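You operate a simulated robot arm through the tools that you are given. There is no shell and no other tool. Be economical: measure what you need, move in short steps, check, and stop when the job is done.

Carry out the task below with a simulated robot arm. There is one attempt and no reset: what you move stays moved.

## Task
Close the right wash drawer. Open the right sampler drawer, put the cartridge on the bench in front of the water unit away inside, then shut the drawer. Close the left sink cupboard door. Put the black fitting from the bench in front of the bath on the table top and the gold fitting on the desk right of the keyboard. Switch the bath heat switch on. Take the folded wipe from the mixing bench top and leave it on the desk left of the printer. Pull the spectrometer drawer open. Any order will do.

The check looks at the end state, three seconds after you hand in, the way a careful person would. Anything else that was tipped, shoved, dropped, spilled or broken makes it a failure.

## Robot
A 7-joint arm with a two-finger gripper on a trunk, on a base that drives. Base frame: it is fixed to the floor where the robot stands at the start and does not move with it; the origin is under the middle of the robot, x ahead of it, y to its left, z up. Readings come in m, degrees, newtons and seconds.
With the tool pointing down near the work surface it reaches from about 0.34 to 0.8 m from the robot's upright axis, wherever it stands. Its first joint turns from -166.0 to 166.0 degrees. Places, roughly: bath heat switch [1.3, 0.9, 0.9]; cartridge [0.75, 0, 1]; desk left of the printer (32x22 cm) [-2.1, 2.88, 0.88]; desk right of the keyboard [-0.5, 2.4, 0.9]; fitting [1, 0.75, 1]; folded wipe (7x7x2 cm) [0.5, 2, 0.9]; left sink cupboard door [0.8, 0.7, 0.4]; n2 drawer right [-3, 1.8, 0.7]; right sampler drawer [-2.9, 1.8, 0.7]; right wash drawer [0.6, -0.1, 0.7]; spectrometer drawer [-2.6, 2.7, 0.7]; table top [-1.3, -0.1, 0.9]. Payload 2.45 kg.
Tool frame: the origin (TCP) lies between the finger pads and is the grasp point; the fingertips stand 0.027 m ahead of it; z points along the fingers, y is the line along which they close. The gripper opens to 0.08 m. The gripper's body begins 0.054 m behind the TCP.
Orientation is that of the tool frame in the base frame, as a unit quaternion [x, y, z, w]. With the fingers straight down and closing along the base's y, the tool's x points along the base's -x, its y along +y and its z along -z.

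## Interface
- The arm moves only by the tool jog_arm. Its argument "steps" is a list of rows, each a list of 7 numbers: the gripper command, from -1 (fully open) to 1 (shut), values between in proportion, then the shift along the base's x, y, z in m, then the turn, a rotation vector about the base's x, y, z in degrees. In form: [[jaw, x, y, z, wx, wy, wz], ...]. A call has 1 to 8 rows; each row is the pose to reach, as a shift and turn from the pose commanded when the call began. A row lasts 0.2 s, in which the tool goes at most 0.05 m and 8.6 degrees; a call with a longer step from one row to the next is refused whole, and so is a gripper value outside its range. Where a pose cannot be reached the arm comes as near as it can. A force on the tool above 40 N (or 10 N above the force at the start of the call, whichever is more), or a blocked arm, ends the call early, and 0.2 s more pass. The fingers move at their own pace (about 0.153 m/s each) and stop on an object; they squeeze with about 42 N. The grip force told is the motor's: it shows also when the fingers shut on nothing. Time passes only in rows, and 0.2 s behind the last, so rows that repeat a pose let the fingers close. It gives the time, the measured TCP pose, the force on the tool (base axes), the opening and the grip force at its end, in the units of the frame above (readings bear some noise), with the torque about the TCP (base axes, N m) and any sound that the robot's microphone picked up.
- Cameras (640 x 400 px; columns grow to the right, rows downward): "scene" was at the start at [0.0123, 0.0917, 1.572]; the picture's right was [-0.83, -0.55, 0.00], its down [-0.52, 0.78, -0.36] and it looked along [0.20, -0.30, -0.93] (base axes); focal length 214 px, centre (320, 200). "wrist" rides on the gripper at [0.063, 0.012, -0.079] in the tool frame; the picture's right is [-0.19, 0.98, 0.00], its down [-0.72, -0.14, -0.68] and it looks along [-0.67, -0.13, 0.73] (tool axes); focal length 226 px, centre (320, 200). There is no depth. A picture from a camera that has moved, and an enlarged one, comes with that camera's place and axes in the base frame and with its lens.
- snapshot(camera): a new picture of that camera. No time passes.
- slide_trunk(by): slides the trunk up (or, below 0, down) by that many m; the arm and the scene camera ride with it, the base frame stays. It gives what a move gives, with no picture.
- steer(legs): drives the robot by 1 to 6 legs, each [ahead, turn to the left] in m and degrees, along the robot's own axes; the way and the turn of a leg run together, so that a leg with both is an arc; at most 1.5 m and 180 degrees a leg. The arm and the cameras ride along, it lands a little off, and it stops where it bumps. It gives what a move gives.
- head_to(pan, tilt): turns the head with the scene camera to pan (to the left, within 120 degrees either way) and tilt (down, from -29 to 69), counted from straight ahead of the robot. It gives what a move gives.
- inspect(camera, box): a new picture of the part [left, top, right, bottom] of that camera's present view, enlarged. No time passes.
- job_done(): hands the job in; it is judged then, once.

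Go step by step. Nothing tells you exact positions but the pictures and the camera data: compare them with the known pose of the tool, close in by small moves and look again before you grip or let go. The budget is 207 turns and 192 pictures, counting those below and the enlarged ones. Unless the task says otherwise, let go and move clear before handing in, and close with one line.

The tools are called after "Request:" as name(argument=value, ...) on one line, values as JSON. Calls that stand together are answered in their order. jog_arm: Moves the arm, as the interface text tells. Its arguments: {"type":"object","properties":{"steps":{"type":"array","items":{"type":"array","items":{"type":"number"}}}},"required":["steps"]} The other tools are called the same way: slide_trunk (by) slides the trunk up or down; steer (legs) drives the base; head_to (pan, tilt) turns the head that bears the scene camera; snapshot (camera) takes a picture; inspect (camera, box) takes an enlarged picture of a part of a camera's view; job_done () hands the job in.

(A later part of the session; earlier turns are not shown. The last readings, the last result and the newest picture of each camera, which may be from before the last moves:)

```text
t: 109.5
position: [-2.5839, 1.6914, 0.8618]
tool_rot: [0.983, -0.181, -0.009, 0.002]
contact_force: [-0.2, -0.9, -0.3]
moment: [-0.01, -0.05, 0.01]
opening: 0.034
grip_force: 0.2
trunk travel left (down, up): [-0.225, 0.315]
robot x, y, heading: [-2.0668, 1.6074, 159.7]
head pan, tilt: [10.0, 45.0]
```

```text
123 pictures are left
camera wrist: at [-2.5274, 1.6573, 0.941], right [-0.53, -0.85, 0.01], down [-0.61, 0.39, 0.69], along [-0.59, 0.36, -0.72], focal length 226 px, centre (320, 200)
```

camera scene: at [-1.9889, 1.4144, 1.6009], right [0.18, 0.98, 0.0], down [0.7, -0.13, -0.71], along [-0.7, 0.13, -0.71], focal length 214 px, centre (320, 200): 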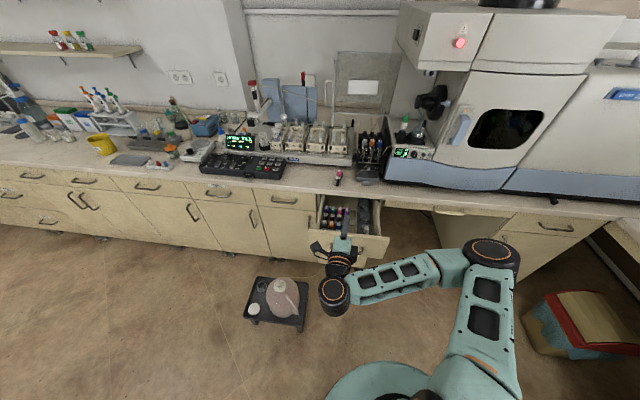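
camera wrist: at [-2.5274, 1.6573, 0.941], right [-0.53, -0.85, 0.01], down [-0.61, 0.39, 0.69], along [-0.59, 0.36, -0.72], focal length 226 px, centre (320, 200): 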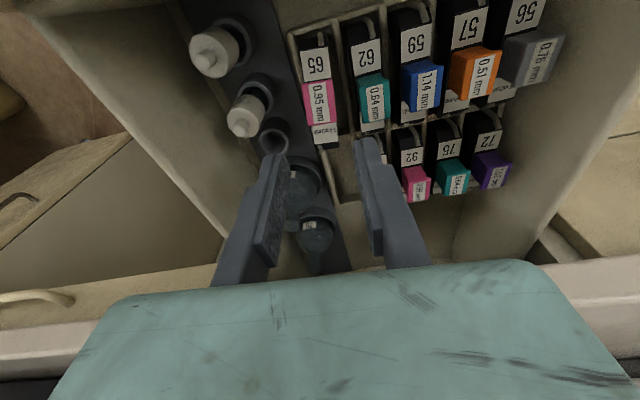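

The cartridge is in its slot. Now I'll raise the arm, back off, tilt the tool forward and push the drawer shut by its handle.

Request:
jog_arm(steps=[[1, 0, 0, 0.05, 0, 0, 0], [1, 0, 0, 0.1, 0, 0, 0], [1, 0, 0, 0.15, 0, 0, 0], [1, 0, 0, 0.2, 0, 0, 0]])

Request:
steer(legs=[[-0.28, 0]])

Request:
jog_arm(steps=[[1, 0, 0, 0, 2.7, 7, 0], [1, 0, 0, 0, 5.5, 14, 0], [1, 0, 0, -0.02, 8.2, 21, 0], [1, 0, 0, -0.05, 11, 28, 0], [1, 0, 0, -0.09, 13.7, 35, 0], [1, 0, 0, -0.13, 13.7, 35, 0], [1, 0, 0, -0.17, 13.7, 35, 0], [1, 0, 0, -0.21, 13.7, 35, 0]])

Request:
snapshot(camera="wrist")

Request:
snapshot(camera="scene")

```text
t: 110.5
position: [-2.5851, 1.692, 1.0634]
tool_rot: [0.983, -0.181, -0.009, 0.001]
contact_force: [0.9, -0.2, -0.2]
moment: [-0.01, -0.02, 0.02]
opening: 0.0
grip_force: 29.5
trunk travel left (down, up): [-0.225, 0.315]
robot x, y, heading: [-2.0704, 1.6106, 159.7]
head pan, tilt: [10.0, 45.0]
```

```text
t: 112.5
position: [-2.3217, 1.5944, 1.0625]
tool_rot: [0.983, -0.181, -0.01, 0.001]
contact_force: [0.4, -0.4, 0.8]
moment: [0.0, -0.01, -0.03]
opening: 0.0001
grip_force: 30.4
trunk travel left (down, up): [-0.225, 0.315]
robot x, y, heading: [-1.8066, 1.5125, 159.8]
head pan, tilt: [10.0, 45.0]
```

```text
t: 114.3
position: [-2.3217, 1.5944, 0.8517]
tool_rot: [0.928, -0.17, -0.325, -0.059]
contact_force: [-0.4, 0.9, 0.3]
moment: [-0.02, 0.0, 0.0]
opening: 0.0
grip_force: 30.0
trunk travel left (down, up): [-0.225, 0.315]
robot x, y, heading: [-1.8083, 1.5166, 159.8]
head pan, tilt: [10.0, 45.0]
```

```text
122 pictures are left
camera wrist: at [-2.2322, 1.5468, 0.8749], right [-0.49, -0.86, 0.12], down [-0.08, 0.18, 0.98], along [-0.87, 0.47, -0.15], focal length 226 px, centre (320, 200)
```

wrist: 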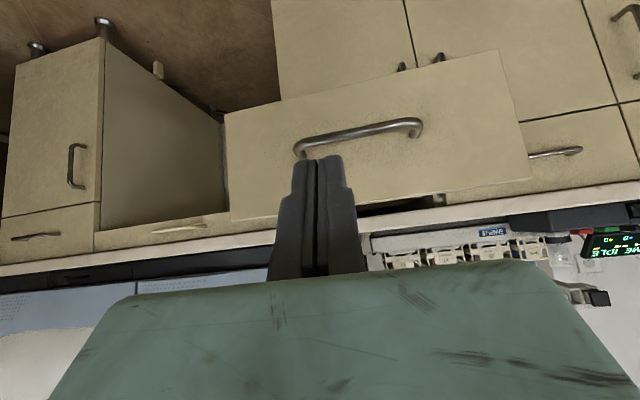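

```text
121 pictures are left
camera scene: at [-1.9148, 1.387, 1.6008], right [0.18, 0.98, 0.0], down [0.7, -0.12, -0.71], along [-0.7, 0.12, -0.71], focal length 214 px, centre (320, 200)
```

scene: 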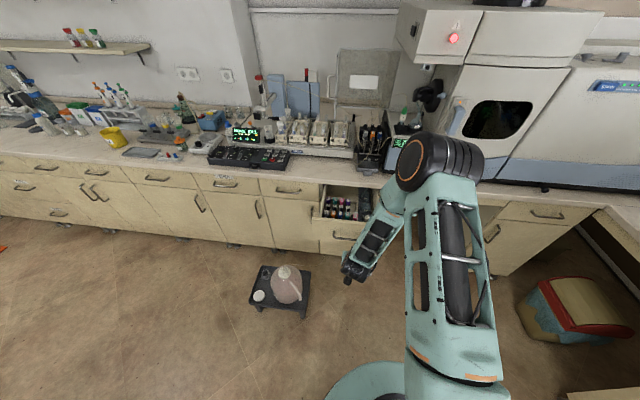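

I'll shift 4.5 cm left, lower to the handle, drive 0.1 m ahead and push.

Request:
jog_arm(steps=[[1, -0.008, -0.021, -0.04, 0, 0, 0], [1, -0.016, -0.042, -0.08, 0, 0, 0], [1, -0.016, -0.042, -0.087, 0, 0, 0]])

Request:
steer(legs=[[0.1, 0]])

Request:
snapshot(camera="wrist")

```text
t: 115.1
position: [-2.3382, 1.5524, 0.7649]
tool_rot: [0.928, -0.17, -0.325, -0.06]
contact_force: [0.4, -1.1, -0.1]
moment: [-0.03, 0.02, -0.02]
opening: 0.0
grip_force: 30.0
trunk travel left (down, up): [-0.225, 0.315]
robot x, y, heading: [-1.8078, 1.5125, 159.7]
head pan, tilt: [10.0, 45.0]
```

```text
t: 116.2
position: [-2.4324, 1.5882, 0.7645]
tool_rot: [0.929, -0.17, -0.324, -0.059]
contact_force: [-0.4, -0.4, -0.3]
moment: [0.02, -0.02, -0.01]
opening: 0.0002
grip_force: 29.6
trunk travel left (down, up): [-0.225, 0.315]
robot x, y, heading: [-1.9003, 1.5444, 159.7]
head pan, tilt: [10.0, 45.0]
```

```text
120 pictures are left
camera wrist: at [-2.3432, 1.54, 0.7879], right [-0.49, -0.86, 0.12], down [-0.08, 0.18, 0.98], along [-0.87, 0.47, -0.16], focal length 226 px, centre (320, 200)
```

wrist: 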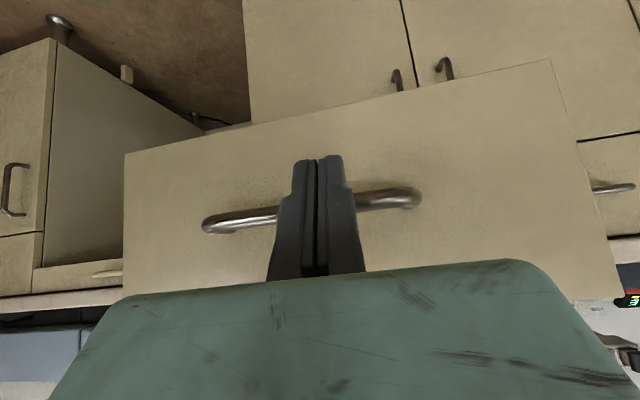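

Centred on the handle. Pushing now.

Request:
jog_arm(steps=[[1, -0.019, 0.007, 0, 0, 0, 0], [1, -0.042, 0.016, 0, 0, 0, 0], [1, -0.07, 0.027, 0, 0, 0, 0], [1, -0.098, 0.038, 0, 0, 0, 0], [1, -0.126, 0.049, 0, 0, 0, 0], [1, -0.154, 0.06, 0, 0, 0, 0], [1, -0.182, 0.071, 0, 0, 0, 0]])

Request:
jog_arm(steps=[[1, -0.019, 0.007, 0, 0, 0, 0], [1, -0.037, 0.015, 0, 0, 0, 0], [1, -0.056, 0.022, 0, 0, 0, 0], [1, -0.075, 0.029, 0, 0, 0, 0], [1, -0.093, 0.037, 0, 0, 0, 0], [1, -0.112, 0.044, 0, 0, 0, 0], [1, -0.13, 0.051, 0, 0, 0, 0]])

Request:
snapshot(camera="wrist")

Request:
snapshot(camera="scene")

```text
t: 117.8
position: [-2.6133, 1.6598, 0.7667]
tool_rot: [0.928, -0.171, -0.325, -0.06]
contact_force: [0.6, -0.2, 0.9]
moment: [0.04, 0.01, -0.02]
opening: 0.0002
grip_force: 29.8
trunk travel left (down, up): [-0.225, 0.315]
robot x, y, heading: [-1.9003, 1.5463, 159.9]
head pan, tilt: [10.0, 45.0]
```

```text
t: 119.1
position: [-2.7074, 1.6956, 0.757]
tool_rot: [0.932, -0.172, -0.313, -0.059]
contact_force: [-0.9, 0.3, -0.6]
moment: [0.0, 0.01, -0.01]
opening: 0.0
grip_force: 29.9
trunk travel left (down, up): [-0.225, 0.315]
robot x, y, heading: [-1.8961, 1.5499, 159.9]
head pan, tilt: [10.0, 45.0]
stopped in row 6: the force on the tool passed its limit at 81 N (the readings are from after the stop); the commanded pose is now the measured one
```

```text
119 pictures are left
camera wrist: at [-2.6187, 1.6484, 0.7812], right [-0.49, -0.86, 0.12], down [-0.1, 0.19, 0.98], along [-0.86, 0.47, -0.18], focal length 226 px, centre (320, 200)
```

wrist: 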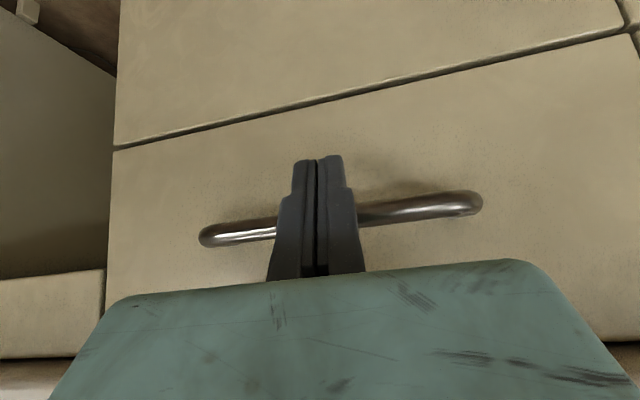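

```text
118 pictures are left
camera scene: at [-2.0111, 1.4224, 1.6006], right [0.18, 0.98, 0.0], down [0.7, -0.13, -0.71], along [-0.69, 0.12, -0.71], focal length 214 px, centre (320, 200)
```

scene: 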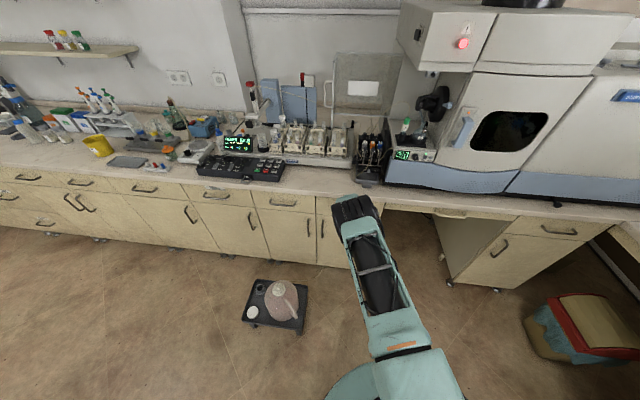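

The sampler drawer is shut. Next is the spectrometer drawer; I'll zoom in on that cabinet while lifting the arm clear.

Request:
jog_arm(steps=[[1, 0.04, -0.015, 0, 0, 0, 0], [1, 0.08, -0.03, 0.02, 0, 0, 0], [1, 0.12, -0.045, 0.04, 0, 0, 0], [1, 0.15, -0.06, 0.07, 0, 0, 0], [1, 0.15, -0.06, 0.11, 0, 0, 0], [1, 0.15, -0.06, 0.15, 0, 0, 0], [1, 0.15, -0.06, 0.2, 0, 0, 0], [1, 0.15, -0.06, 0.25, 0, 0, 0]])

Request:
inspect(camera="scene", box=[400, 160, 640, 310])

Request:
head_to(pan=-40, tilt=35)

Request:
snapshot(camera="scene")

```text
t: 120.9
position: [-2.557, 1.6334, 1.0097]
tool_rot: [0.932, -0.171, -0.315, -0.059]
contact_force: [0.6, -0.1, 0.1]
moment: [0.02, 0.04, -0.04]
opening: 0.0
grip_force: 29.8
trunk travel left (down, up): [-0.225, 0.315]
robot x, y, heading: [-1.8971, 1.5489, 160.2]
head pan, tilt: [10.0, 45.0]
```

```text
2.67 times, centred on (520, 235) of scene
camera zoom: at [-2.0076, 1.4215, 1.601], right [0.18, 0.98, 0.0], down [0.7, -0.13, -0.71], along [-0.7, 0.13, -0.71], focal length 572 px, centre (-213, 107)
```

zoom: 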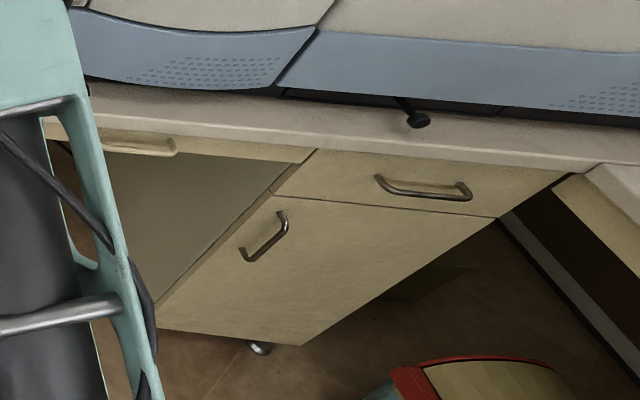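

```text
t: 122.1
position: [-2.5575, 1.6333, 1.0082]
tool_rot: [0.932, -0.171, -0.315, -0.058]
contact_force: [0.7, 0.4, 0.2]
moment: [-0.02, 0.01, -0.01]
opening: 0.0
grip_force: 30.0
trunk travel left (down, up): [-0.225, 0.315]
robot x, y, heading: [-1.8971, 1.5508, 159.9]
head pan, tilt: [-40.0, 35.0]
```

```text
116 pictures are left
camera scene: at [-1.9721, 1.4835, 1.6157], right [0.87, 0.5, 0.0], down [0.29, -0.5, -0.82], along [-0.41, 0.71, -0.57], focal length 214 px, centre (320, 200)
```

scene: 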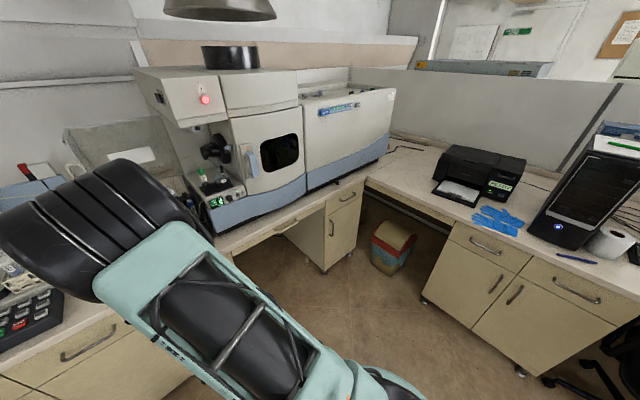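

The spectrometer drawer's handle is near (-2.43, 2.66, 0.77). I'll retract the arm, then drive there backwards so it stays clear of the desk.

Request:
jog_arm(steps=[[1, 0.04, -0.015, 0.02, 0, 0, 0], [1, 0.08, -0.03, 0.04, 0, 0, 0], [1, 0.12, -0.045, 0.06, 0, 0, 0], [1, 0.14, -0.052, 0.08, 0, 0, 0]])

Request:
steer(legs=[[0, 111], [-0.56, 0], [0, -111]])

Request:
snapshot(camera="scene")

Request:
snapshot(camera="wrist")

```text
t: 123.1
position: [-2.4139, 1.5828, 1.088]
tool_rot: [0.932, -0.172, -0.313, -0.059]
contact_force: [0.4, 0.0, 0.3]
moment: [0.03, 0.01, 0.04]
opening: 0.0
grip_force: 30.0
trunk travel left (down, up): [-0.225, 0.315]
robot x, y, heading: [-1.9006, 1.5453, 159.9]
head pan, tilt: [-40.0, 35.0]
```

```text
t: 135.9
position: [-2.4325, 2.1414, 1.088]
tool_rot: [0.932, -0.171, -0.314, -0.059]
contact_force: [-0.1, -0.7, -0.7]
moment: [0.02, -0.02, -0.01]
opening: 0.0
grip_force: 30.0
trunk travel left (down, up): [-0.225, 0.315]
robot x, y, heading: [-1.9149, 2.106, 159.7]
head pan, tilt: [-40.0, 35.0]
```

```text
115 pictures are left
camera scene: at [-1.988, 2.0414, 1.6157], right [0.87, 0.5, 0.0], down [0.28, -0.5, -0.82], along [-0.41, 0.71, -0.57], focal length 214 px, centre (320, 200)
```

scene: 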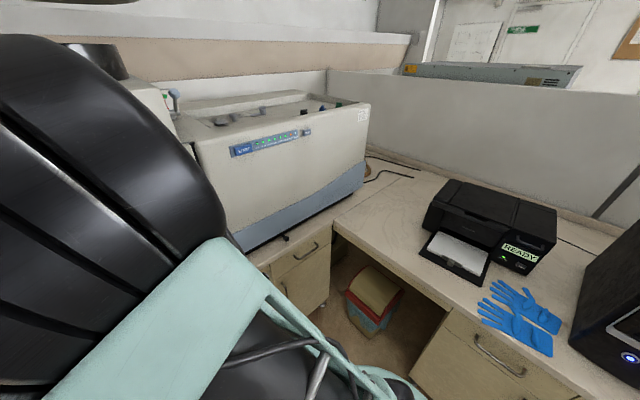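

```text
114 pictures are left
camera wrist: at [-2.344, 2.0939, 1.1125], right [-0.49, -0.86, 0.12], down [-0.1, 0.19, 0.98], along [-0.86, 0.47, -0.18], focal length 226 px, centre (320, 200)
```

wrist: 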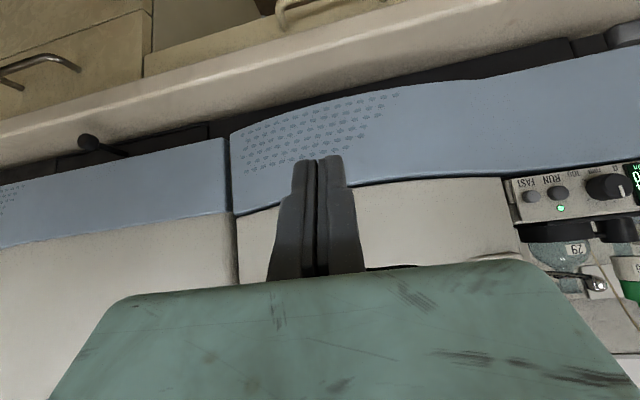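

Robot at its spot. I'll swing the tool to the right and reorient it to horizontal.

Request:
jog_arm(steps=[[-0.25, 0.0105, 0.0327, 0, -4.45, 4.94, -2.98], [-0.25, 0.021, 0.0654, 0, -8.9, 9.88, -5.97], [-0.25, 0.0315, 0.0981, 0, -13.35, 14.83, -8.96], [-0.25, 0.042, 0.1309, 0, -17.8, 19.77, -11.94], [-0.25, 0.0525, 0.1636, 0, -22.25, 24.71, -14.93], [-0.25, 0.063, 0.1963, 0, -26.7, 29.66, -17.91], [-0.25, 0.0735, 0.229, 0, -31.15, 34.6, -20.9]])

Request:
jog_arm(steps=[[-0.25, 0.0105, 0.0327, 0, -4.45, 4.94, -2.98], [-0.25, 0.021, 0.0654, 0, -8.9, 9.88, -5.97], [-0.25, 0.0315, 0.0981, 0, -13.35, 14.83, -8.96], [-0.25, 0.042, 0.1309, 0, -17.8, 19.77, -11.94], [-0.25, 0.0525, 0.1636, 0, -22.25, 24.71, -14.93], [-0.25, 0.063, 0.1963, 0, -26.7, 29.66, -17.91], [-0.25, 0.0735, 0.229, 0, -31.15, 34.6, -20.9]])

Request:
snapshot(camera="wrist")

Request:
snapshot(camera="scene")

```text
t: 137.5
position: [-2.3593, 2.3691, 1.0887]
tool_rot: [0.734, -0.419, -0.501, 0.188]
contact_force: [-0.3, -0.3, 0.4]
moment: [0.0, -0.01, 0.04]
opening: 0.05
grip_force: 0.0
trunk travel left (down, up): [-0.225, 0.315]
robot x, y, heading: [-1.9161, 2.1045, 160.0]
head pan, tilt: [-40.0, 35.0]
```

```text
t: 139.1
position: [-2.2862, 2.5993, 1.0873]
tool_rot: [-0.392, 0.585, 0.589, -0.396]
contact_force: [-0.1, 0.4, -0.3]
moment: [0.02, -0.04, 0.01]
opening: 0.05
grip_force: 0.1
trunk travel left (down, up): [-0.225, 0.315]
robot x, y, heading: [-1.9123, 2.1083, 159.8]
head pan, tilt: [-40.0, 35.0]
```

```text
113 pictures are left
camera wrist: at [-2.2347, 2.5101, 1.0992], right [0.08, 0.18, 0.98], down [0.9, 0.41, -0.15], along [-0.43, 0.9, -0.13], focal length 226 px, centre (320, 200)
```

wrist: 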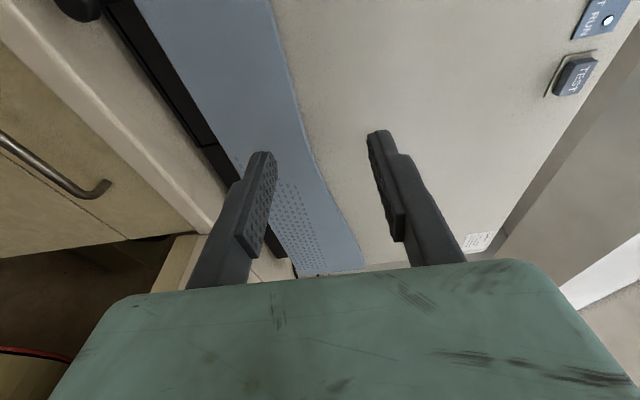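

```text
112 pictures are left
camera scene: at [-1.9876, 2.042, 1.6157], right [0.87, 0.5, 0.0], down [0.28, -0.5, -0.82], along [-0.41, 0.71, -0.57], focal length 214 px, centre (320, 200)
```

scene: 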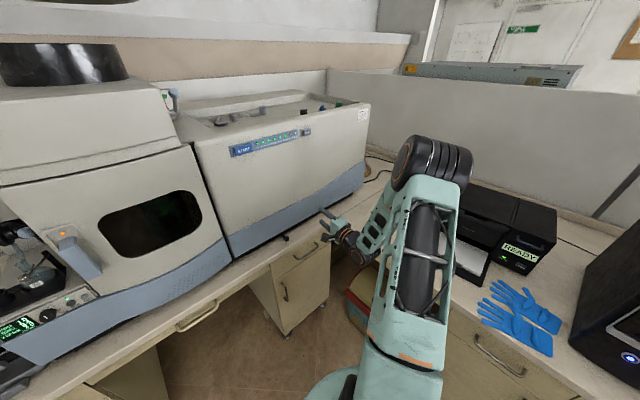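

The tool is horizontal in front of the cabinet. I'll lower it in stages and watch the elbow over the desk.

Request:
jog_arm(steps=[[-0.25, 0, 0, -0.04, 0, 0, 0], [-0.25, 0, 0, -0.08, 0, 0, 0], [-0.25, 0, 0, -0.12, 0, 0, 0], [-0.25, 0, 0, -0.16, 0, 0, 0], [-0.25, 0, 0, -0.2, 0, 0, 0]])

Request:
snapshot(camera="scene")

```text
t: 140.3
position: [-2.2866, 2.6004, 0.8862]
tool_rot: [-0.394, 0.585, 0.589, -0.395]
contact_force: [-0.7, 0.3, -0.1]
moment: [0.01, 0.0, 0.01]
opening: 0.0498
grip_force: 0.1
trunk travel left (down, up): [-0.225, 0.315]
robot x, y, heading: [-1.9182, 2.1046, 159.6]
head pan, tilt: [-40.0, 35.0]
```

```text
111 pictures are left
camera scene: at [-1.9879, 2.0419, 1.6157], right [0.87, 0.5, 0.0], down [0.29, -0.5, -0.82], along [-0.41, 0.71, -0.57], focal length 214 px, centre (320, 200)
```

scene: 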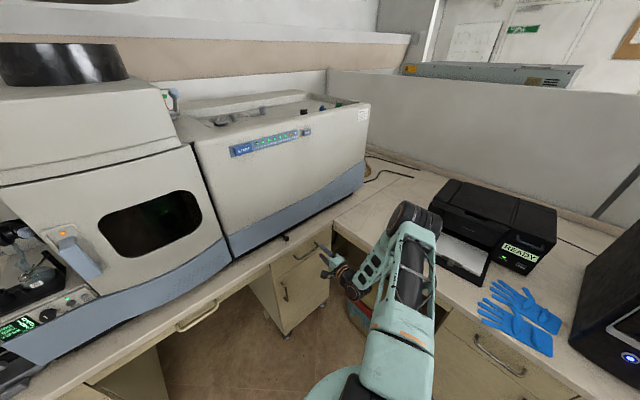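

Request:
jog_arm(steps=[[-0.25, 0, 0, -0.03, 0, 0, 0], [-0.25, 0, 0, -0.06, 0, 0, 0], [-0.25, 0, 0, -0.09, 0, 0, 0], [-0.25, 0, 0, -0.11, 0, 0, 0]])

Request:
snapshot(camera="scene")

Request:
snapshot(camera="wrist")

```text
t: 141.3
position: [-2.2858, 2.5989, 0.7763]
tool_rot: [-0.393, 0.584, 0.59, -0.396]
contact_force: [0.0, -0.2, -0.4]
moment: [0.0, 0.01, -0.03]
opening: 0.0499
grip_force: 0.0
trunk travel left (down, up): [-0.225, 0.315]
robot x, y, heading: [-1.9148, 2.1078, 159.9]
head pan, tilt: [-40.0, 35.0]
```

```text
110 pictures are left
camera scene: at [-1.9879, 2.0418, 1.6157], right [0.87, 0.5, 0.0], down [0.28, -0.5, -0.82], along [-0.41, 0.71, -0.57], focal length 214 px, centre (320, 200)
```

scene: 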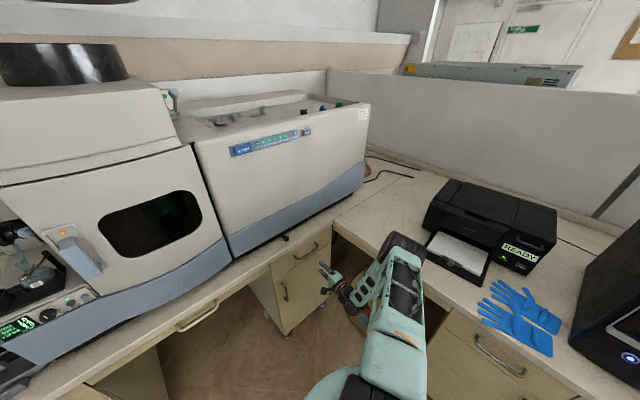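

```text
109 pictures are left
camera wrist: at [-2.2353, 2.5099, 0.7895], right [0.08, 0.17, 0.98], down [0.9, 0.41, -0.15], along [-0.43, 0.9, -0.13], focal length 226 px, centre (320, 200)
```

wrist: 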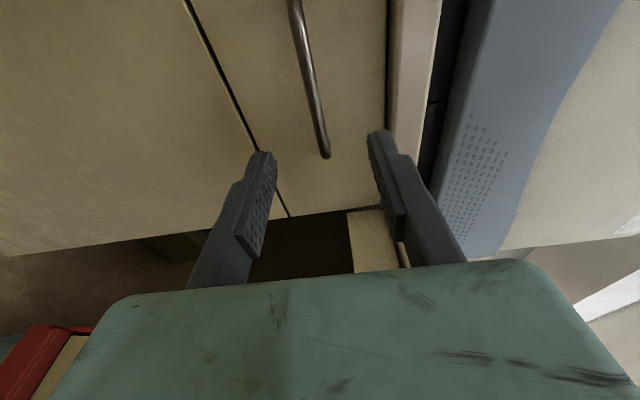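

The handle is ahead at z ≈ 0.77. I'll go forward 12 cm and check.

Request:
jog_arm(steps=[[-0.25, -0.033, 0.022, -0.003, 0, 0, 0], [-0.25, -0.065, 0.041, -0.005, 0, 0, 0], [-0.25, -0.09, 0.055, -0.005, 0, 0, 0]])

Request:
snapshot(camera="wrist")

Request:
snapshot(camera="scene")

```text
t: 142.1
position: [-2.3746, 2.6536, 0.7735]
tool_rot: [-0.394, 0.585, 0.589, -0.395]
contact_force: [0.5, -0.3, 1.4]
moment: [0.0, 0.01, -0.04]
opening: 0.05
grip_force: 0.1
trunk travel left (down, up): [-0.225, 0.315]
robot x, y, heading: [-1.9151, 2.1032, 159.8]
head pan, tilt: [-40.0, 35.0]
```

```text
108 pictures are left
camera wrist: at [-2.3248, 2.5641, 0.7847], right [0.08, 0.18, 0.98], down [0.9, 0.41, -0.15], along [-0.43, 0.9, -0.13], focal length 226 px, centre (320, 200)
```

wrist: 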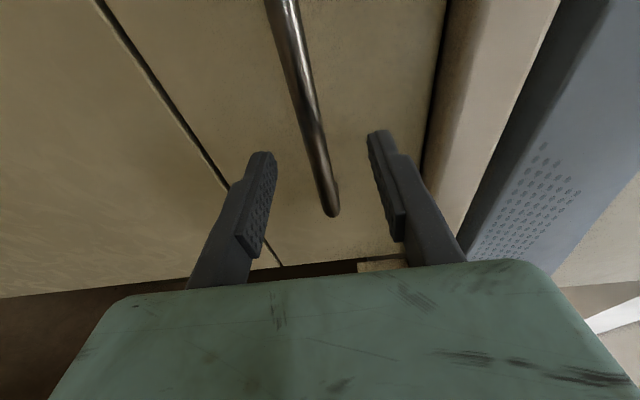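

```text
107 pictures are left
camera scene: at [-1.9879, 2.0417, 1.6157], right [0.87, 0.5, 0.0], down [0.28, -0.5, -0.82], along [-0.41, 0.71, -0.57], focal length 214 px, centre (320, 200)
```

scene: 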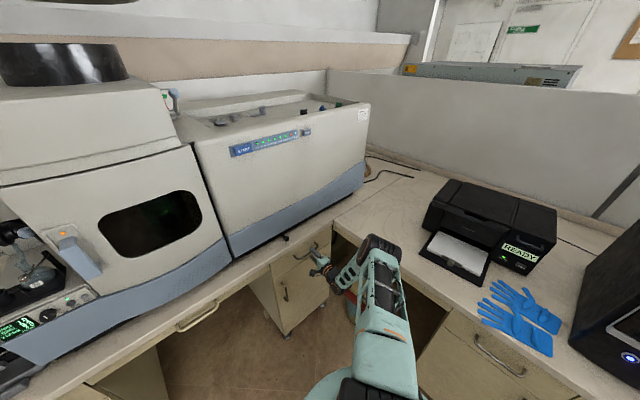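

Same view as before the sampler grip. I'll go 3.8 cm forward and close.

Request:
jog_arm(steps=[[-0.25, -0.018, 0.007, -0.003, 0, 0, 0], [-0.25, -0.035, 0.014, -0.003, 0, 0, 0], [1, -0.035, 0.014, -0.003, 0, 0, 0], [1, -0.035, 0.014, -0.003, 0, 0, 0], [1, -0.035, 0.014, -0.003, 0, 0, 0]])

Request:
jog_arm(steps=[[1, 0.014, -0.0055, 0, 0, 0, 0], [1, 0.028, -0.011, 0, 0, 0, 0], [1, 0.047, -0.018, 0, 0, 0, 0], [1, 0.065, -0.0255, 0, 0, 0, 0], [1, 0.084, -0.033, 0, 0, 0, 0], [1, 0.1, -0.0395, 0, 0, 0, 0]])

Request:
snapshot(camera="wrist")

Request:
snapshot(camera="scene")

```text
t: 143.3
position: [-2.4098, 2.667, 0.771]
tool_rot: [-0.394, 0.583, 0.591, -0.396]
contact_force: [-4.7, 0.5, 18.0]
moment: [-0.17, -0.11, 0.42]
opening: 0.0112
grip_force: 38.2
trunk travel left (down, up): [-0.225, 0.315]
robot x, y, heading: [-1.9139, 2.1068, 159.6]
head pan, tilt: [-40.0, 35.0]
```

```text
t: 144.6
position: [-2.326, 2.6407, 0.7711]
tool_rot: [-0.392, 0.583, 0.593, -0.392]
contact_force: [-1.9, 0.5, 6.0]
moment: [-0.2, -0.09, -0.49]
opening: 0.0111
grip_force: 38.4
trunk travel left (down, up): [-0.225, 0.315]
robot x, y, heading: [-1.9121, 2.1039, 159.8]
head pan, tilt: [-40.0, 35.0]
stopped in row 6: the force on the tool passed its limit at 41 N (the readings are from after the stop); the commanded pose is now the measured one
```

```text
106 pictures are left
camera wrist: at [-2.2757, 2.5505, 0.7832], right [0.08, 0.17, 0.98], down [0.9, 0.4, -0.14], along [-0.42, 0.9, -0.12], focal length 226 px, centre (320, 200)
```

wrist: 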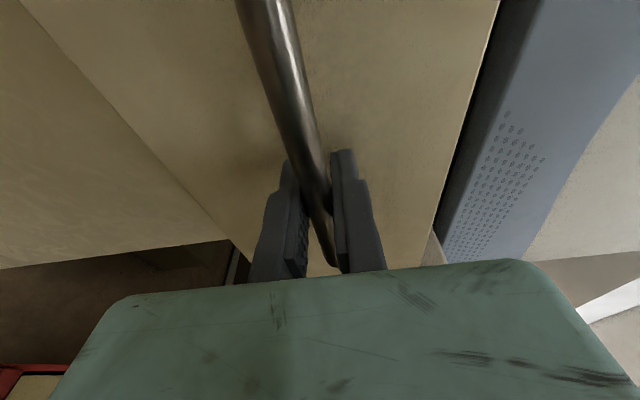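

```text
105 pictures are left
camera scene: at [-1.9888, 2.042, 1.6154], right [0.87, 0.5, 0.0], down [0.28, -0.5, -0.82], along [-0.41, 0.71, -0.57], focal length 214 px, centre (320, 200)
```

scene: 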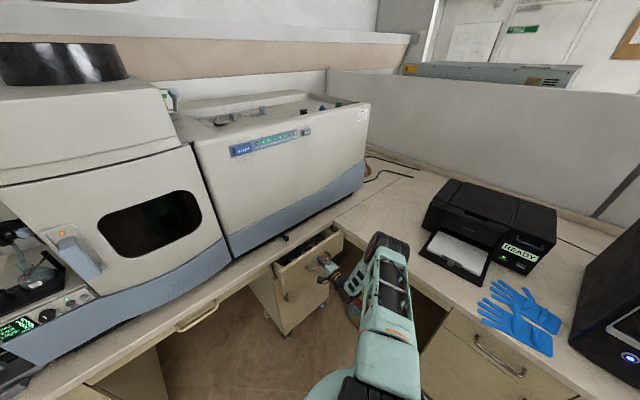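

It's opening. I'll continue pulling.

Request:
jog_arm(steps=[[1, 0.014, -0.0055, 0, 0, 0, 0], [1, 0.028, -0.011, 0, 0, 0, 0], [1, 0.042, -0.0165, 0, 0, 0, 0], [1, 0.056, -0.022, 0, 0, 0, 0], [1, 0.07, -0.0275, 0, 0, 0, 0], [1, 0.084, -0.033, 0, 0, 0, 0]])

Request:
jog_arm(steps=[[1, 0.014, -0.0055, 0, 0, 0, 0], [1, 0.028, -0.011, 0, 0, 0, 0], [1, 0.042, -0.0165, 0, 0, 0, 0], [1, 0.056, -0.022, 0, 0, 0, 0], [1, 0.07, -0.0275, 0, 0, 0, 0]])

Request:
snapshot(camera="scene")

```text
t: 146.0
position: [-2.2384, 2.61, 0.7712]
tool_rot: [-0.389, 0.584, 0.595, -0.392]
contact_force: [11.4, 33.7, 14.7]
moment: [-0.56, -0.03, 0.41]
opening: 0.0113
grip_force: 38.7
trunk travel left (down, up): [-0.225, 0.315]
robot x, y, heading: [-1.9159, 2.1066, 159.6]
head pan, tilt: [-40.0, 35.0]
```

```text
t: 147.2
position: [-2.1683, 2.5801, 0.7718]
tool_rot: [-0.392, 0.583, 0.594, -0.392]
contact_force: [11.4, 32.4, 25.5]
moment: [-0.42, -0.16, 0.25]
opening: 0.0116
grip_force: 38.3
trunk travel left (down, up): [-0.225, 0.315]
robot x, y, heading: [-1.9145, 2.107, 159.6]
head pan, tilt: [-40.0, 35.0]
```

```text
104 pictures are left
camera scene: at [-1.9858, 2.0434, 1.616], right [0.87, 0.5, 0.0], down [0.28, -0.5, -0.82], along [-0.41, 0.71, -0.57], focal length 214 px, centre (320, 200)
```

scene: 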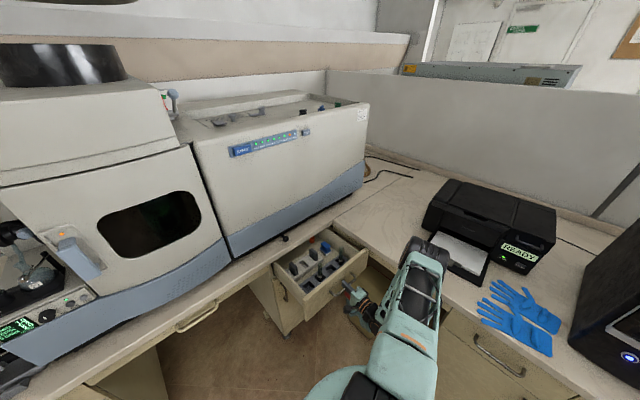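

The drawer is open about 25 cm. I'll release the handle, back away and raise the arm.

Request:
jog_arm(steps=[[-0.25, 0, 0, 0, 0, 0, 0], [-0.25, 0, 0, 0, 0, 0, 0]])

Request:
steer(legs=[[-0.1, 0]])

Request:
jog_arm(steps=[[-0.25, 0, 0, 0.05, 0, 0, 0], [-0.25, 0, 0, 0.1, 0, 0, 0], [-0.25, 0, 0, 0.15, 0, 0, 0], [-0.25, 0, 0, 0.2, 0, 0, 0], [-0.25, 0, 0, 0.25, 0, 0, 0], [-0.25, 0, 0, 0.3, 0, 0, 0], [-0.25, 0, 0, 0.35, 0, 0, 0]])

Request:
snapshot(camera="scene")

```text
t: 147.8
position: [-2.1698, 2.5774, 0.7705]
tool_rot: [-0.393, 0.584, 0.591, -0.394]
contact_force: [0.6, 0.2, 0.2]
moment: [0.04, -0.01, 0.01]
opening: 0.05
grip_force: 0.1
trunk travel left (down, up): [-0.225, 0.315]
robot x, y, heading: [-1.918, 2.1066, 160.0]
head pan, tilt: [-40.0, 35.0]
```

```text
t: 148.9
position: [-2.0766, 2.5455, 0.7709]
tool_rot: [-0.392, 0.583, 0.593, -0.392]
contact_force: [0.1, 0.0, -0.1]
moment: [0.03, 0.01, -0.01]
opening: 0.05
grip_force: 0.0
trunk travel left (down, up): [-0.225, 0.315]
robot x, y, heading: [-1.8247, 2.0723, 159.7]
head pan, tilt: [-40.0, 35.0]
```

```text
t: 150.5
position: [-2.0775, 2.5461, 1.1203]
tool_rot: [-0.391, 0.585, 0.592, -0.392]
contact_force: [-0.9, 0.7, -0.5]
moment: [0.0, 0.02, -0.03]
opening: 0.0498
grip_force: 0.0
trunk travel left (down, up): [-0.225, 0.315]
robot x, y, heading: [-1.8226, 2.0714, 159.5]
head pan, tilt: [-40.0, 35.0]
```

```text
103 pictures are left
camera scene: at [-1.8957, 2.0067, 1.6157], right [0.87, 0.5, 0.0], down [0.28, -0.5, -0.82], along [-0.41, 0.71, -0.57], focal length 214 px, centre (320, 200)
```

scene: 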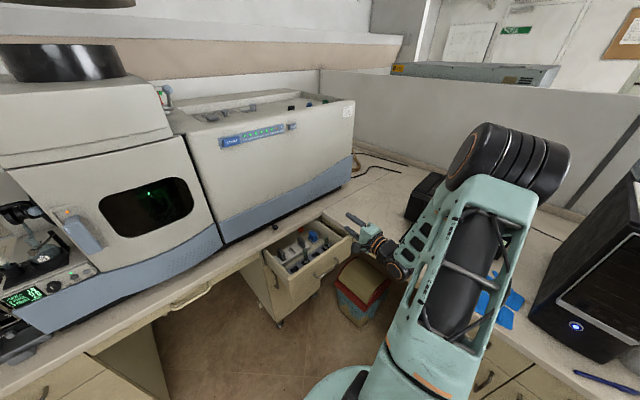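

The drawer stays open. I'll turn away and drive along the free aisle toward the mixing bench.

Request:
steer(legs=[[0, 172], [1.1, 0], [1.0, 0]])

Request:
jog_arm(steps=[[-1, 0, 0, 0, 0, 0, 0]])

Request:
head_to(pan=60, tilt=35)

Request:
snapshot(camera="scene")

```text
t: 168.1
position: [0.1979, 0.5556, 1.1205]
tool_rot: [0.611, 0.349, 0.348, 0.62]
contact_force: [0.2, 0.6, 0.6]
moment: [-0.02, -0.06, -0.01]
opening: 0.05
grip_force: 0.1
trunk travel left (down, up): [-0.225, 0.315]
robot x, y, heading: [0.0151, 1.0633, -28.4]
head pan, tilt: [-40.0, 35.0]
```

```text
t: 168.5
position: [0.1985, 0.5565, 1.1199]
tool_rot: [0.611, 0.347, 0.349, 0.62]
contact_force: [1.1, 0.0, -1.2]
moment: [-0.01, -0.03, 0.01]
opening: 0.0801
grip_force: 0.2
trunk travel left (down, up): [-0.225, 0.315]
robot x, y, heading: [0.0148, 1.0617, -28.4]
head pan, tilt: [-40.0, 35.0]
```

```text
t: 170.3
position: [0.1983, 0.5566, 1.1207]
tool_rot: [0.611, 0.348, 0.348, 0.62]
contact_force: [0.6, -0.7, 0.0]
moment: [-0.03, 0.01, 0.03]
opening: 0.0797
grip_force: 0.1
trunk travel left (down, up): [-0.225, 0.315]
robot x, y, heading: [0.0165, 1.0668, -28.3]
head pan, tilt: [60.0, 35.0]
```

```text
102 pictures are left
camera scene: at [0.1404, 1.2413, 1.6158], right [0.52, -0.85, 0.0], down [-0.49, -0.3, -0.82], along [0.7, 0.43, -0.57], focal length 214 px, centre (320, 200)
```

scene: 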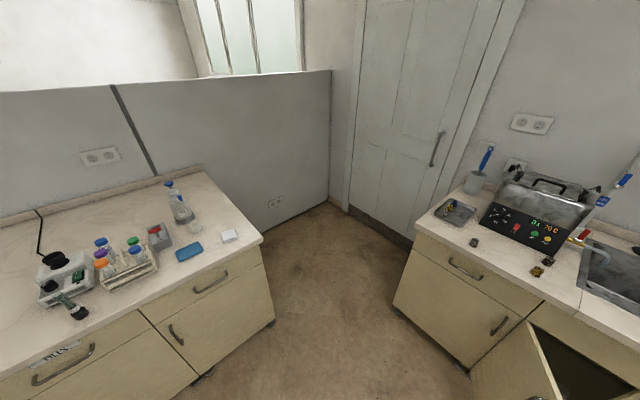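

I see the white folded wipe near the bench's right front at (0.55, 2.0). I'll turn the tool back to pointing down in front of me first.

Request:
jog_arm(steps=[[-1, 0.0172, 0.018, 0, -1.58, 6.33, 4.62], [-1, 0.0344, 0.036, 0, -3.17, 12.66, 9.23], [-1, 0.0516, 0.054, 0, -4.75, 18.98, 13.85], [-1, 0.0688, 0.072, 0, -6.34, 25.31, 18.46], [-1, 0.086, 0.09, 0, -7.92, 31.64, 23.08], [-1, 0.1033, 0.108, 0, -9.5, 37.97, 27.7], [-1, 0.1205, 0.126, 0, -11.09, 44.3, 32.31], [-1, 0.1377, 0.144, 0, -12.67, 50.62, 36.93]])

Request:
jog_arm(steps=[[-1, 0.0172, 0.018, 0, -1.58, 6.33, 4.62], [-1, 0.0344, 0.036, 0, -3.17, 12.66, 9.23], [-1, 0.0516, 0.054, 0, -4.75, 18.98, 13.85], [-1, 0.0688, 0.072, 0, -6.34, 25.31, 18.46], [-1, 0.086, 0.09, 0, -7.92, 31.64, 23.08], [-1, 0.1033, 0.108, 0, -9.5, 37.97, 27.7], [-1, 0.1205, 0.126, 0, -11.09, 44.3, 32.31]])

Request:
steer(legs=[[0, 88], [0.35, 0]])

Request:
head_to(pan=-5, tilt=45)

Request:
snapshot(camera="scene")

Request:
snapshot(camera="wrist")

```text
t: 172.1
position: [0.3375, 0.7022, 1.1207]
tool_rot: [0.493, 0.779, 0.192, 0.336]
contact_force: [0.5, 0.0, 0.6]
moment: [0.0, 0.03, -0.01]
opening: 0.0803
grip_force: 0.0
trunk travel left (down, up): [-0.225, 0.315]
robot x, y, heading: [0.0143, 1.063, -28.4]
head pan, tilt: [60.0, 35.0]
```

```text
t: 173.7
position: [0.4583, 0.8284, 1.1195]
tool_rot: [0.264, 0.965, 0.004, 0.001]
contact_force: [0.8, 0.5, -0.4]
moment: [-0.01, 0.03, -0.01]
opening: 0.0799
grip_force: 0.2
trunk travel left (down, up): [-0.225, 0.315]
robot x, y, heading: [0.0139, 1.0609, -28.5]
head pan, tilt: [60.0, 35.0]
```

```text
t: 179.8
position: [0.4509, 1.7976, 1.1196]
tool_rot: [-0.477, 0.879, 0.006, -0.002]
contact_force: [-0.8, 0.9, 0.1]
moment: [-0.01, 0.0, 0.01]
opening: 0.08
grip_force: 0.1
trunk travel left (down, up): [-0.225, 0.315]
robot x, y, heading: [0.1944, 1.3606, 59.0]
head pan, tilt: [60.0, 35.0]
```

```text
t: 181.1
position: [0.4523, 1.7964, 1.1211]
tool_rot: [-0.478, 0.879, 0.006, -0.003]
contact_force: [-1.2, -0.1, -1.2]
moment: [0.0, -0.02, 0.02]
opening: 0.08
grip_force: 0.0
trunk travel left (down, up): [-0.225, 0.315]
robot x, y, heading: [0.1938, 1.3654, 59.0]
head pan, tilt: [-5.0, 45.0]
```

```text
101 pictures are left
camera scene: at [0.1135, 1.4845, 1.6009], right [0.81, -0.59, 0.0], down [-0.42, -0.57, -0.71], along [0.42, 0.57, -0.71], focal length 214 px, centre (320, 200)
```

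scene: 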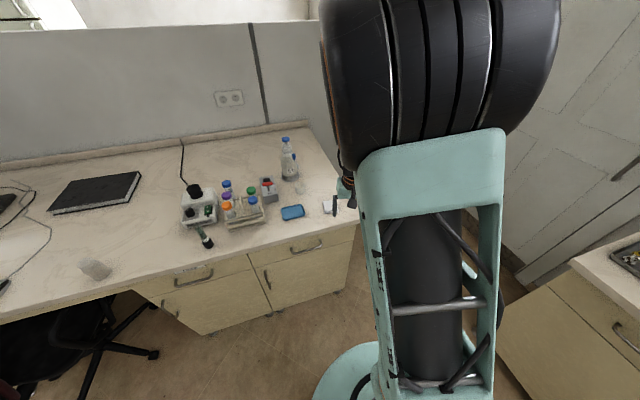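

```text
100 pictures are left
camera wrist: at [0.4076, 1.7492, 1.2002], right [-0.72, 0.7, 0.01], down [0.52, 0.52, 0.68], along [0.47, 0.49, -0.73], focal length 226 px, centre (320, 200)
```

wrist: 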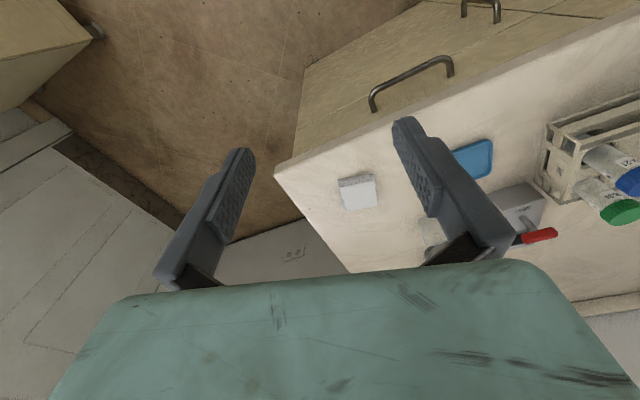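

The wipe's sides already line up with the jaw. I'll move above it and descend partway.

Request:
jog_arm(steps=[[-1, 0.02, 0.043, 0, 0, 0, 0], [-1, 0.04, 0.085, 0, 0, 0, 0], [-1, 0.06, 0.127, 0, 0, 0, 0], [-1, 0.08, 0.17, 0, 0, 0, 0], [-1, 0.088, 0.186, -0.03, 0, 0, 0], [-1, 0.088, 0.186, -0.07, 0, 0, 0], [-1, 0.088, 0.186, -0.11, 0, 0, 0]])

Request:
snapshot(camera="wrist")

```text
t: 182.7
position: [0.539, 1.9832, 1.0098]
tool_rot: [-0.477, 0.879, 0.006, -0.002]
contact_force: [-0.2, 0.2, -0.4]
moment: [0.04, -0.06, 0.0]
opening: 0.0801
grip_force: 0.1
trunk travel left (down, up): [-0.225, 0.315]
robot x, y, heading: [0.197, 1.3677, 59.1]
head pan, tilt: [-5.0, 45.0]
```

```text
99 pictures are left
camera wrist: at [0.4957, 1.9352, 1.0904], right [-0.72, 0.7, 0.01], down [0.52, 0.52, 0.68], along [0.47, 0.49, -0.73], focal length 226 px, centre (320, 200)
```

wrist: 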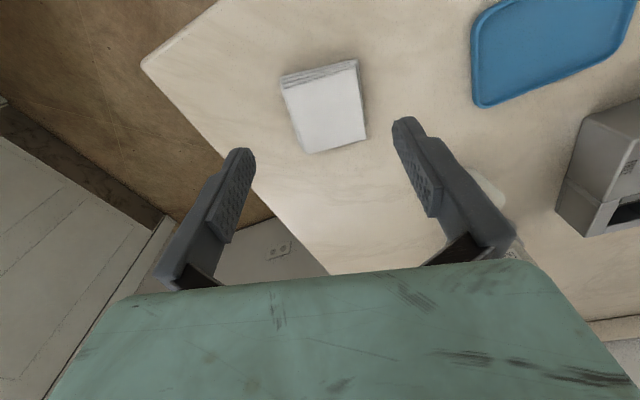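

Centred within a few mm. I'll adjust by 2° and go down.

Request:
jog_arm(steps=[[-1, -0.003, 0.003, -0.04, 0, 0, 2], [-1, -0.003, 0.003, -0.07, 0, 0, 2], [-1, -0.003, 0.003, -0.082, 0, 0, 2]])

Request:
snapshot(camera="wrist")

```text
t: 183.5
position: [0.5353, 1.9853, 0.9285]
tool_rot: [-0.492, 0.87, 0.006, -0.003]
contact_force: [0.4, -0.1, 0.1]
moment: [0.02, -0.01, -0.05]
opening: 0.0802
grip_force: 0.1
trunk travel left (down, up): [-0.225, 0.315]
robot x, y, heading: [0.191, 1.3655, 58.9]
head pan, tilt: [-5.0, 45.0]
```

```text
98 pictures are left
camera wrist: at [0.4945, 1.9365, 1.0075], right [-0.74, 0.67, 0.01], down [0.5, 0.54, 0.68], along [0.45, 0.51, -0.73], focal length 226 px, centre (320, 200)
```

wrist: 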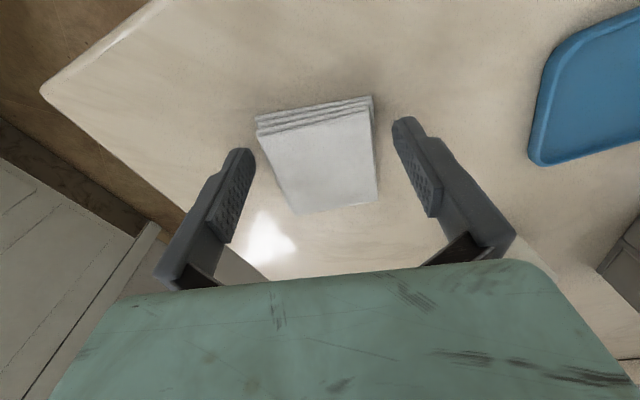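

It lies between the fingers. I'll go down 1 cm more and close.

Request:
jog_arm(steps=[[-1, 0, 0, -0.006, 0, 0, 0], [-1, 0, 0, -0.01, 0, 0, 0], [1, 0, 0, -0.01, 0, 0, 0], [1, 0, 0, -0.01, 0, 0, 0], [1, 0, 0, 0.02, 0, 0, 0], [1, 0, 0, 0.06, 0, 0, 0]])

Request:
snapshot(camera="wrist")

```text
t: 184.9
position: [0.536, 1.9854, 0.989]
tool_rot: [-0.492, 0.871, 0.006, -0.002]
contact_force: [-0.2, -0.2, 1.0]
moment: [-0.02, -0.02, -0.01]
opening: 0.0639
grip_force: 42.1
trunk travel left (down, up): [-0.225, 0.315]
robot x, y, heading: [0.1937, 1.3673, 59.0]
head pan, tilt: [-5.0, 45.0]
```

```text
97 pictures are left
camera wrist: at [0.4935, 1.9367, 1.0685], right [-0.74, 0.67, 0.01], down [0.5, 0.54, 0.68], along [0.45, 0.51, -0.73], focal length 226 px, centre (320, 200)
```

wrist: 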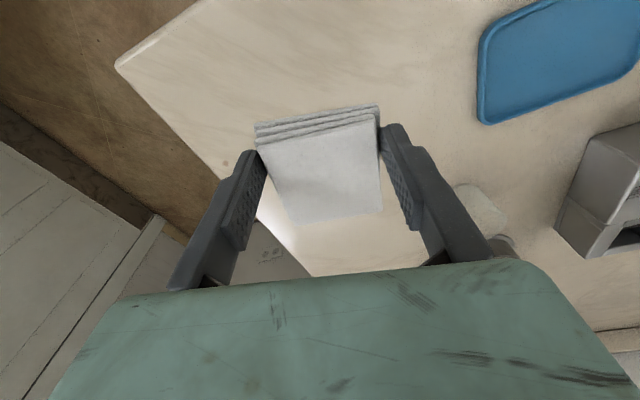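

Wipe held. I'll lift, retract and drive back to the desk by the printer.

Request:
jog_arm(steps=[[1, 0, 0, 0.045, 0, 0, 0], [1, 0, 0, 0.09, 0, 0, 0], [1, -0.01, -0.018, 0.13, 0, 0, 0], [1, -0.032, -0.058, 0.14, 0, 0, 0], [1, -0.054, -0.098, 0.14, 0, 0, 0], [1, -0.076, -0.138, 0.14, 0, 0, 0], [1, -0.097, -0.175, 0.14, 0, 0, 0]])

Request:
steer(legs=[[-0.4, 0], [0, 99.6], [1.05, 0], [1.0, 0]])

Request:
head_to(pan=-30, tilt=40)

Request:
snapshot(camera="scene")

```text
t: 186.5
position: [0.4394, 1.8099, 1.1264]
tool_rot: [-0.492, 0.871, 0.006, -0.002]
contact_force: [0.0, -0.1, -1.0]
moment: [-0.02, 0.0, 0.01]
opening: 0.0638
grip_force: 42.1
trunk travel left (down, up): [-0.225, 0.315]
robot x, y, heading: [0.1987, 1.3699, 59.0]
head pan, tilt: [-5.0, 45.0]
```

```text
t: 203.1
position: [-2.3707, 2.0034, 1.1285]
tool_rot: [0.98, -0.201, -0.002, 0.006]
contact_force: [-0.1, 0.3, 1.0]
moment: [-0.02, -0.01, 0.01]
opening: 0.0636
grip_force: 42.0
trunk travel left (down, up): [-0.225, 0.315]
robot x, y, heading: [-1.8944, 1.8209, 156.6]
head pan, tilt: [-5.0, 45.0]
```

```text
t: 204.0
position: [-2.3713, 2.0041, 1.1282]
tool_rot: [0.98, -0.2, -0.001, 0.006]
contact_force: [-0.4, 0.8, 0.4]
moment: [0.01, 0.0, -0.01]
opening: 0.0638
grip_force: 42.1
trunk travel left (down, up): [-0.225, 0.315]
robot x, y, heading: [-1.8966, 1.8214, 156.8]
head pan, tilt: [-30.0, 40.0]
```

```text
96 pictures are left
camera scene: at [-1.9835, 1.7517, 1.6081], right [0.8, 0.6, 0.0], down [0.39, -0.51, -0.77], along [-0.46, 0.61, -0.64], focal length 214 px, centre (320, 200)
```

scene: 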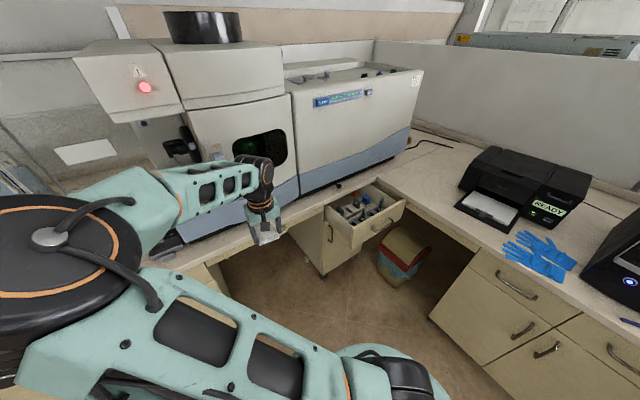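

Turning right toward the corner and moving up to the desk edge.

Request:
steer(legs=[[0, -56], [0.28, 0]])

Request:
head_to(pan=0, tilt=45)

Request:
snapshot(camera="scene")

Request:
snapshot(camera="wrist")

```text
t: 208.5
position: [-2.0643, 2.5943, 1.1271]
tool_rot: [0.77, -0.637, -0.005, 0.005]
contact_force: [-0.5, 0.1, -0.5]
moment: [0.0, -0.01, -0.02]
opening: 0.0638
grip_force: 42.2
trunk travel left (down, up): [-0.225, 0.315]
robot x, y, heading: [-1.9494, 2.0975, 100.8]
head pan, tilt: [-30.0, 40.0]
```

```text
t: 209.4
position: [-2.0651, 2.5932, 1.1269]
tool_rot: [0.771, -0.637, -0.004, 0.004]
contact_force: [-0.3, 0.6, 0.0]
moment: [-0.03, 0.0, 0.01]
opening: 0.064
grip_force: 41.9
trunk travel left (down, up): [-0.225, 0.315]
robot x, y, heading: [-1.951, 2.097, 100.9]
head pan, tilt: [0.0, 45.0]
```

```text
95 pictures are left
camera scene: at [-2.0976, 2.1309, 1.6009], right [0.98, 0.19, 0.0], down [0.13, -0.69, -0.71], along [-0.13, 0.69, -0.71], focal length 214 px, centre (320, 200)
```

scene: 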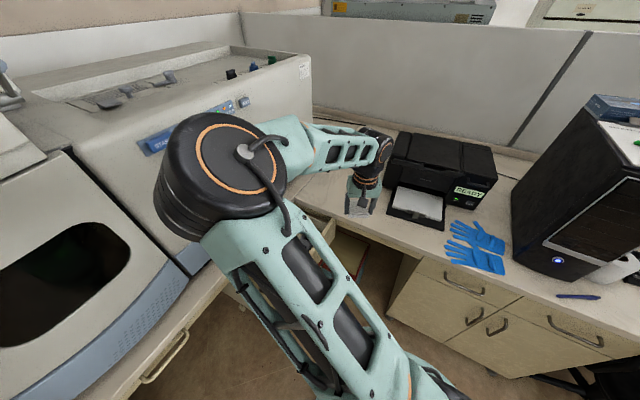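

```text
94 pictures are left
camera wrist: at [-2.0632, 2.5283, 1.2078], right [-1.0, 0.01, 0.01], down [0.01, 0.73, 0.68], along [-0.01, 0.68, -0.73], focal length 226 px, centre (320, 200)
```

wrist: 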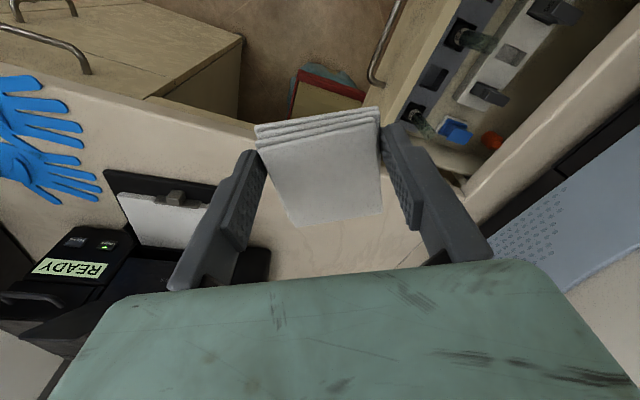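

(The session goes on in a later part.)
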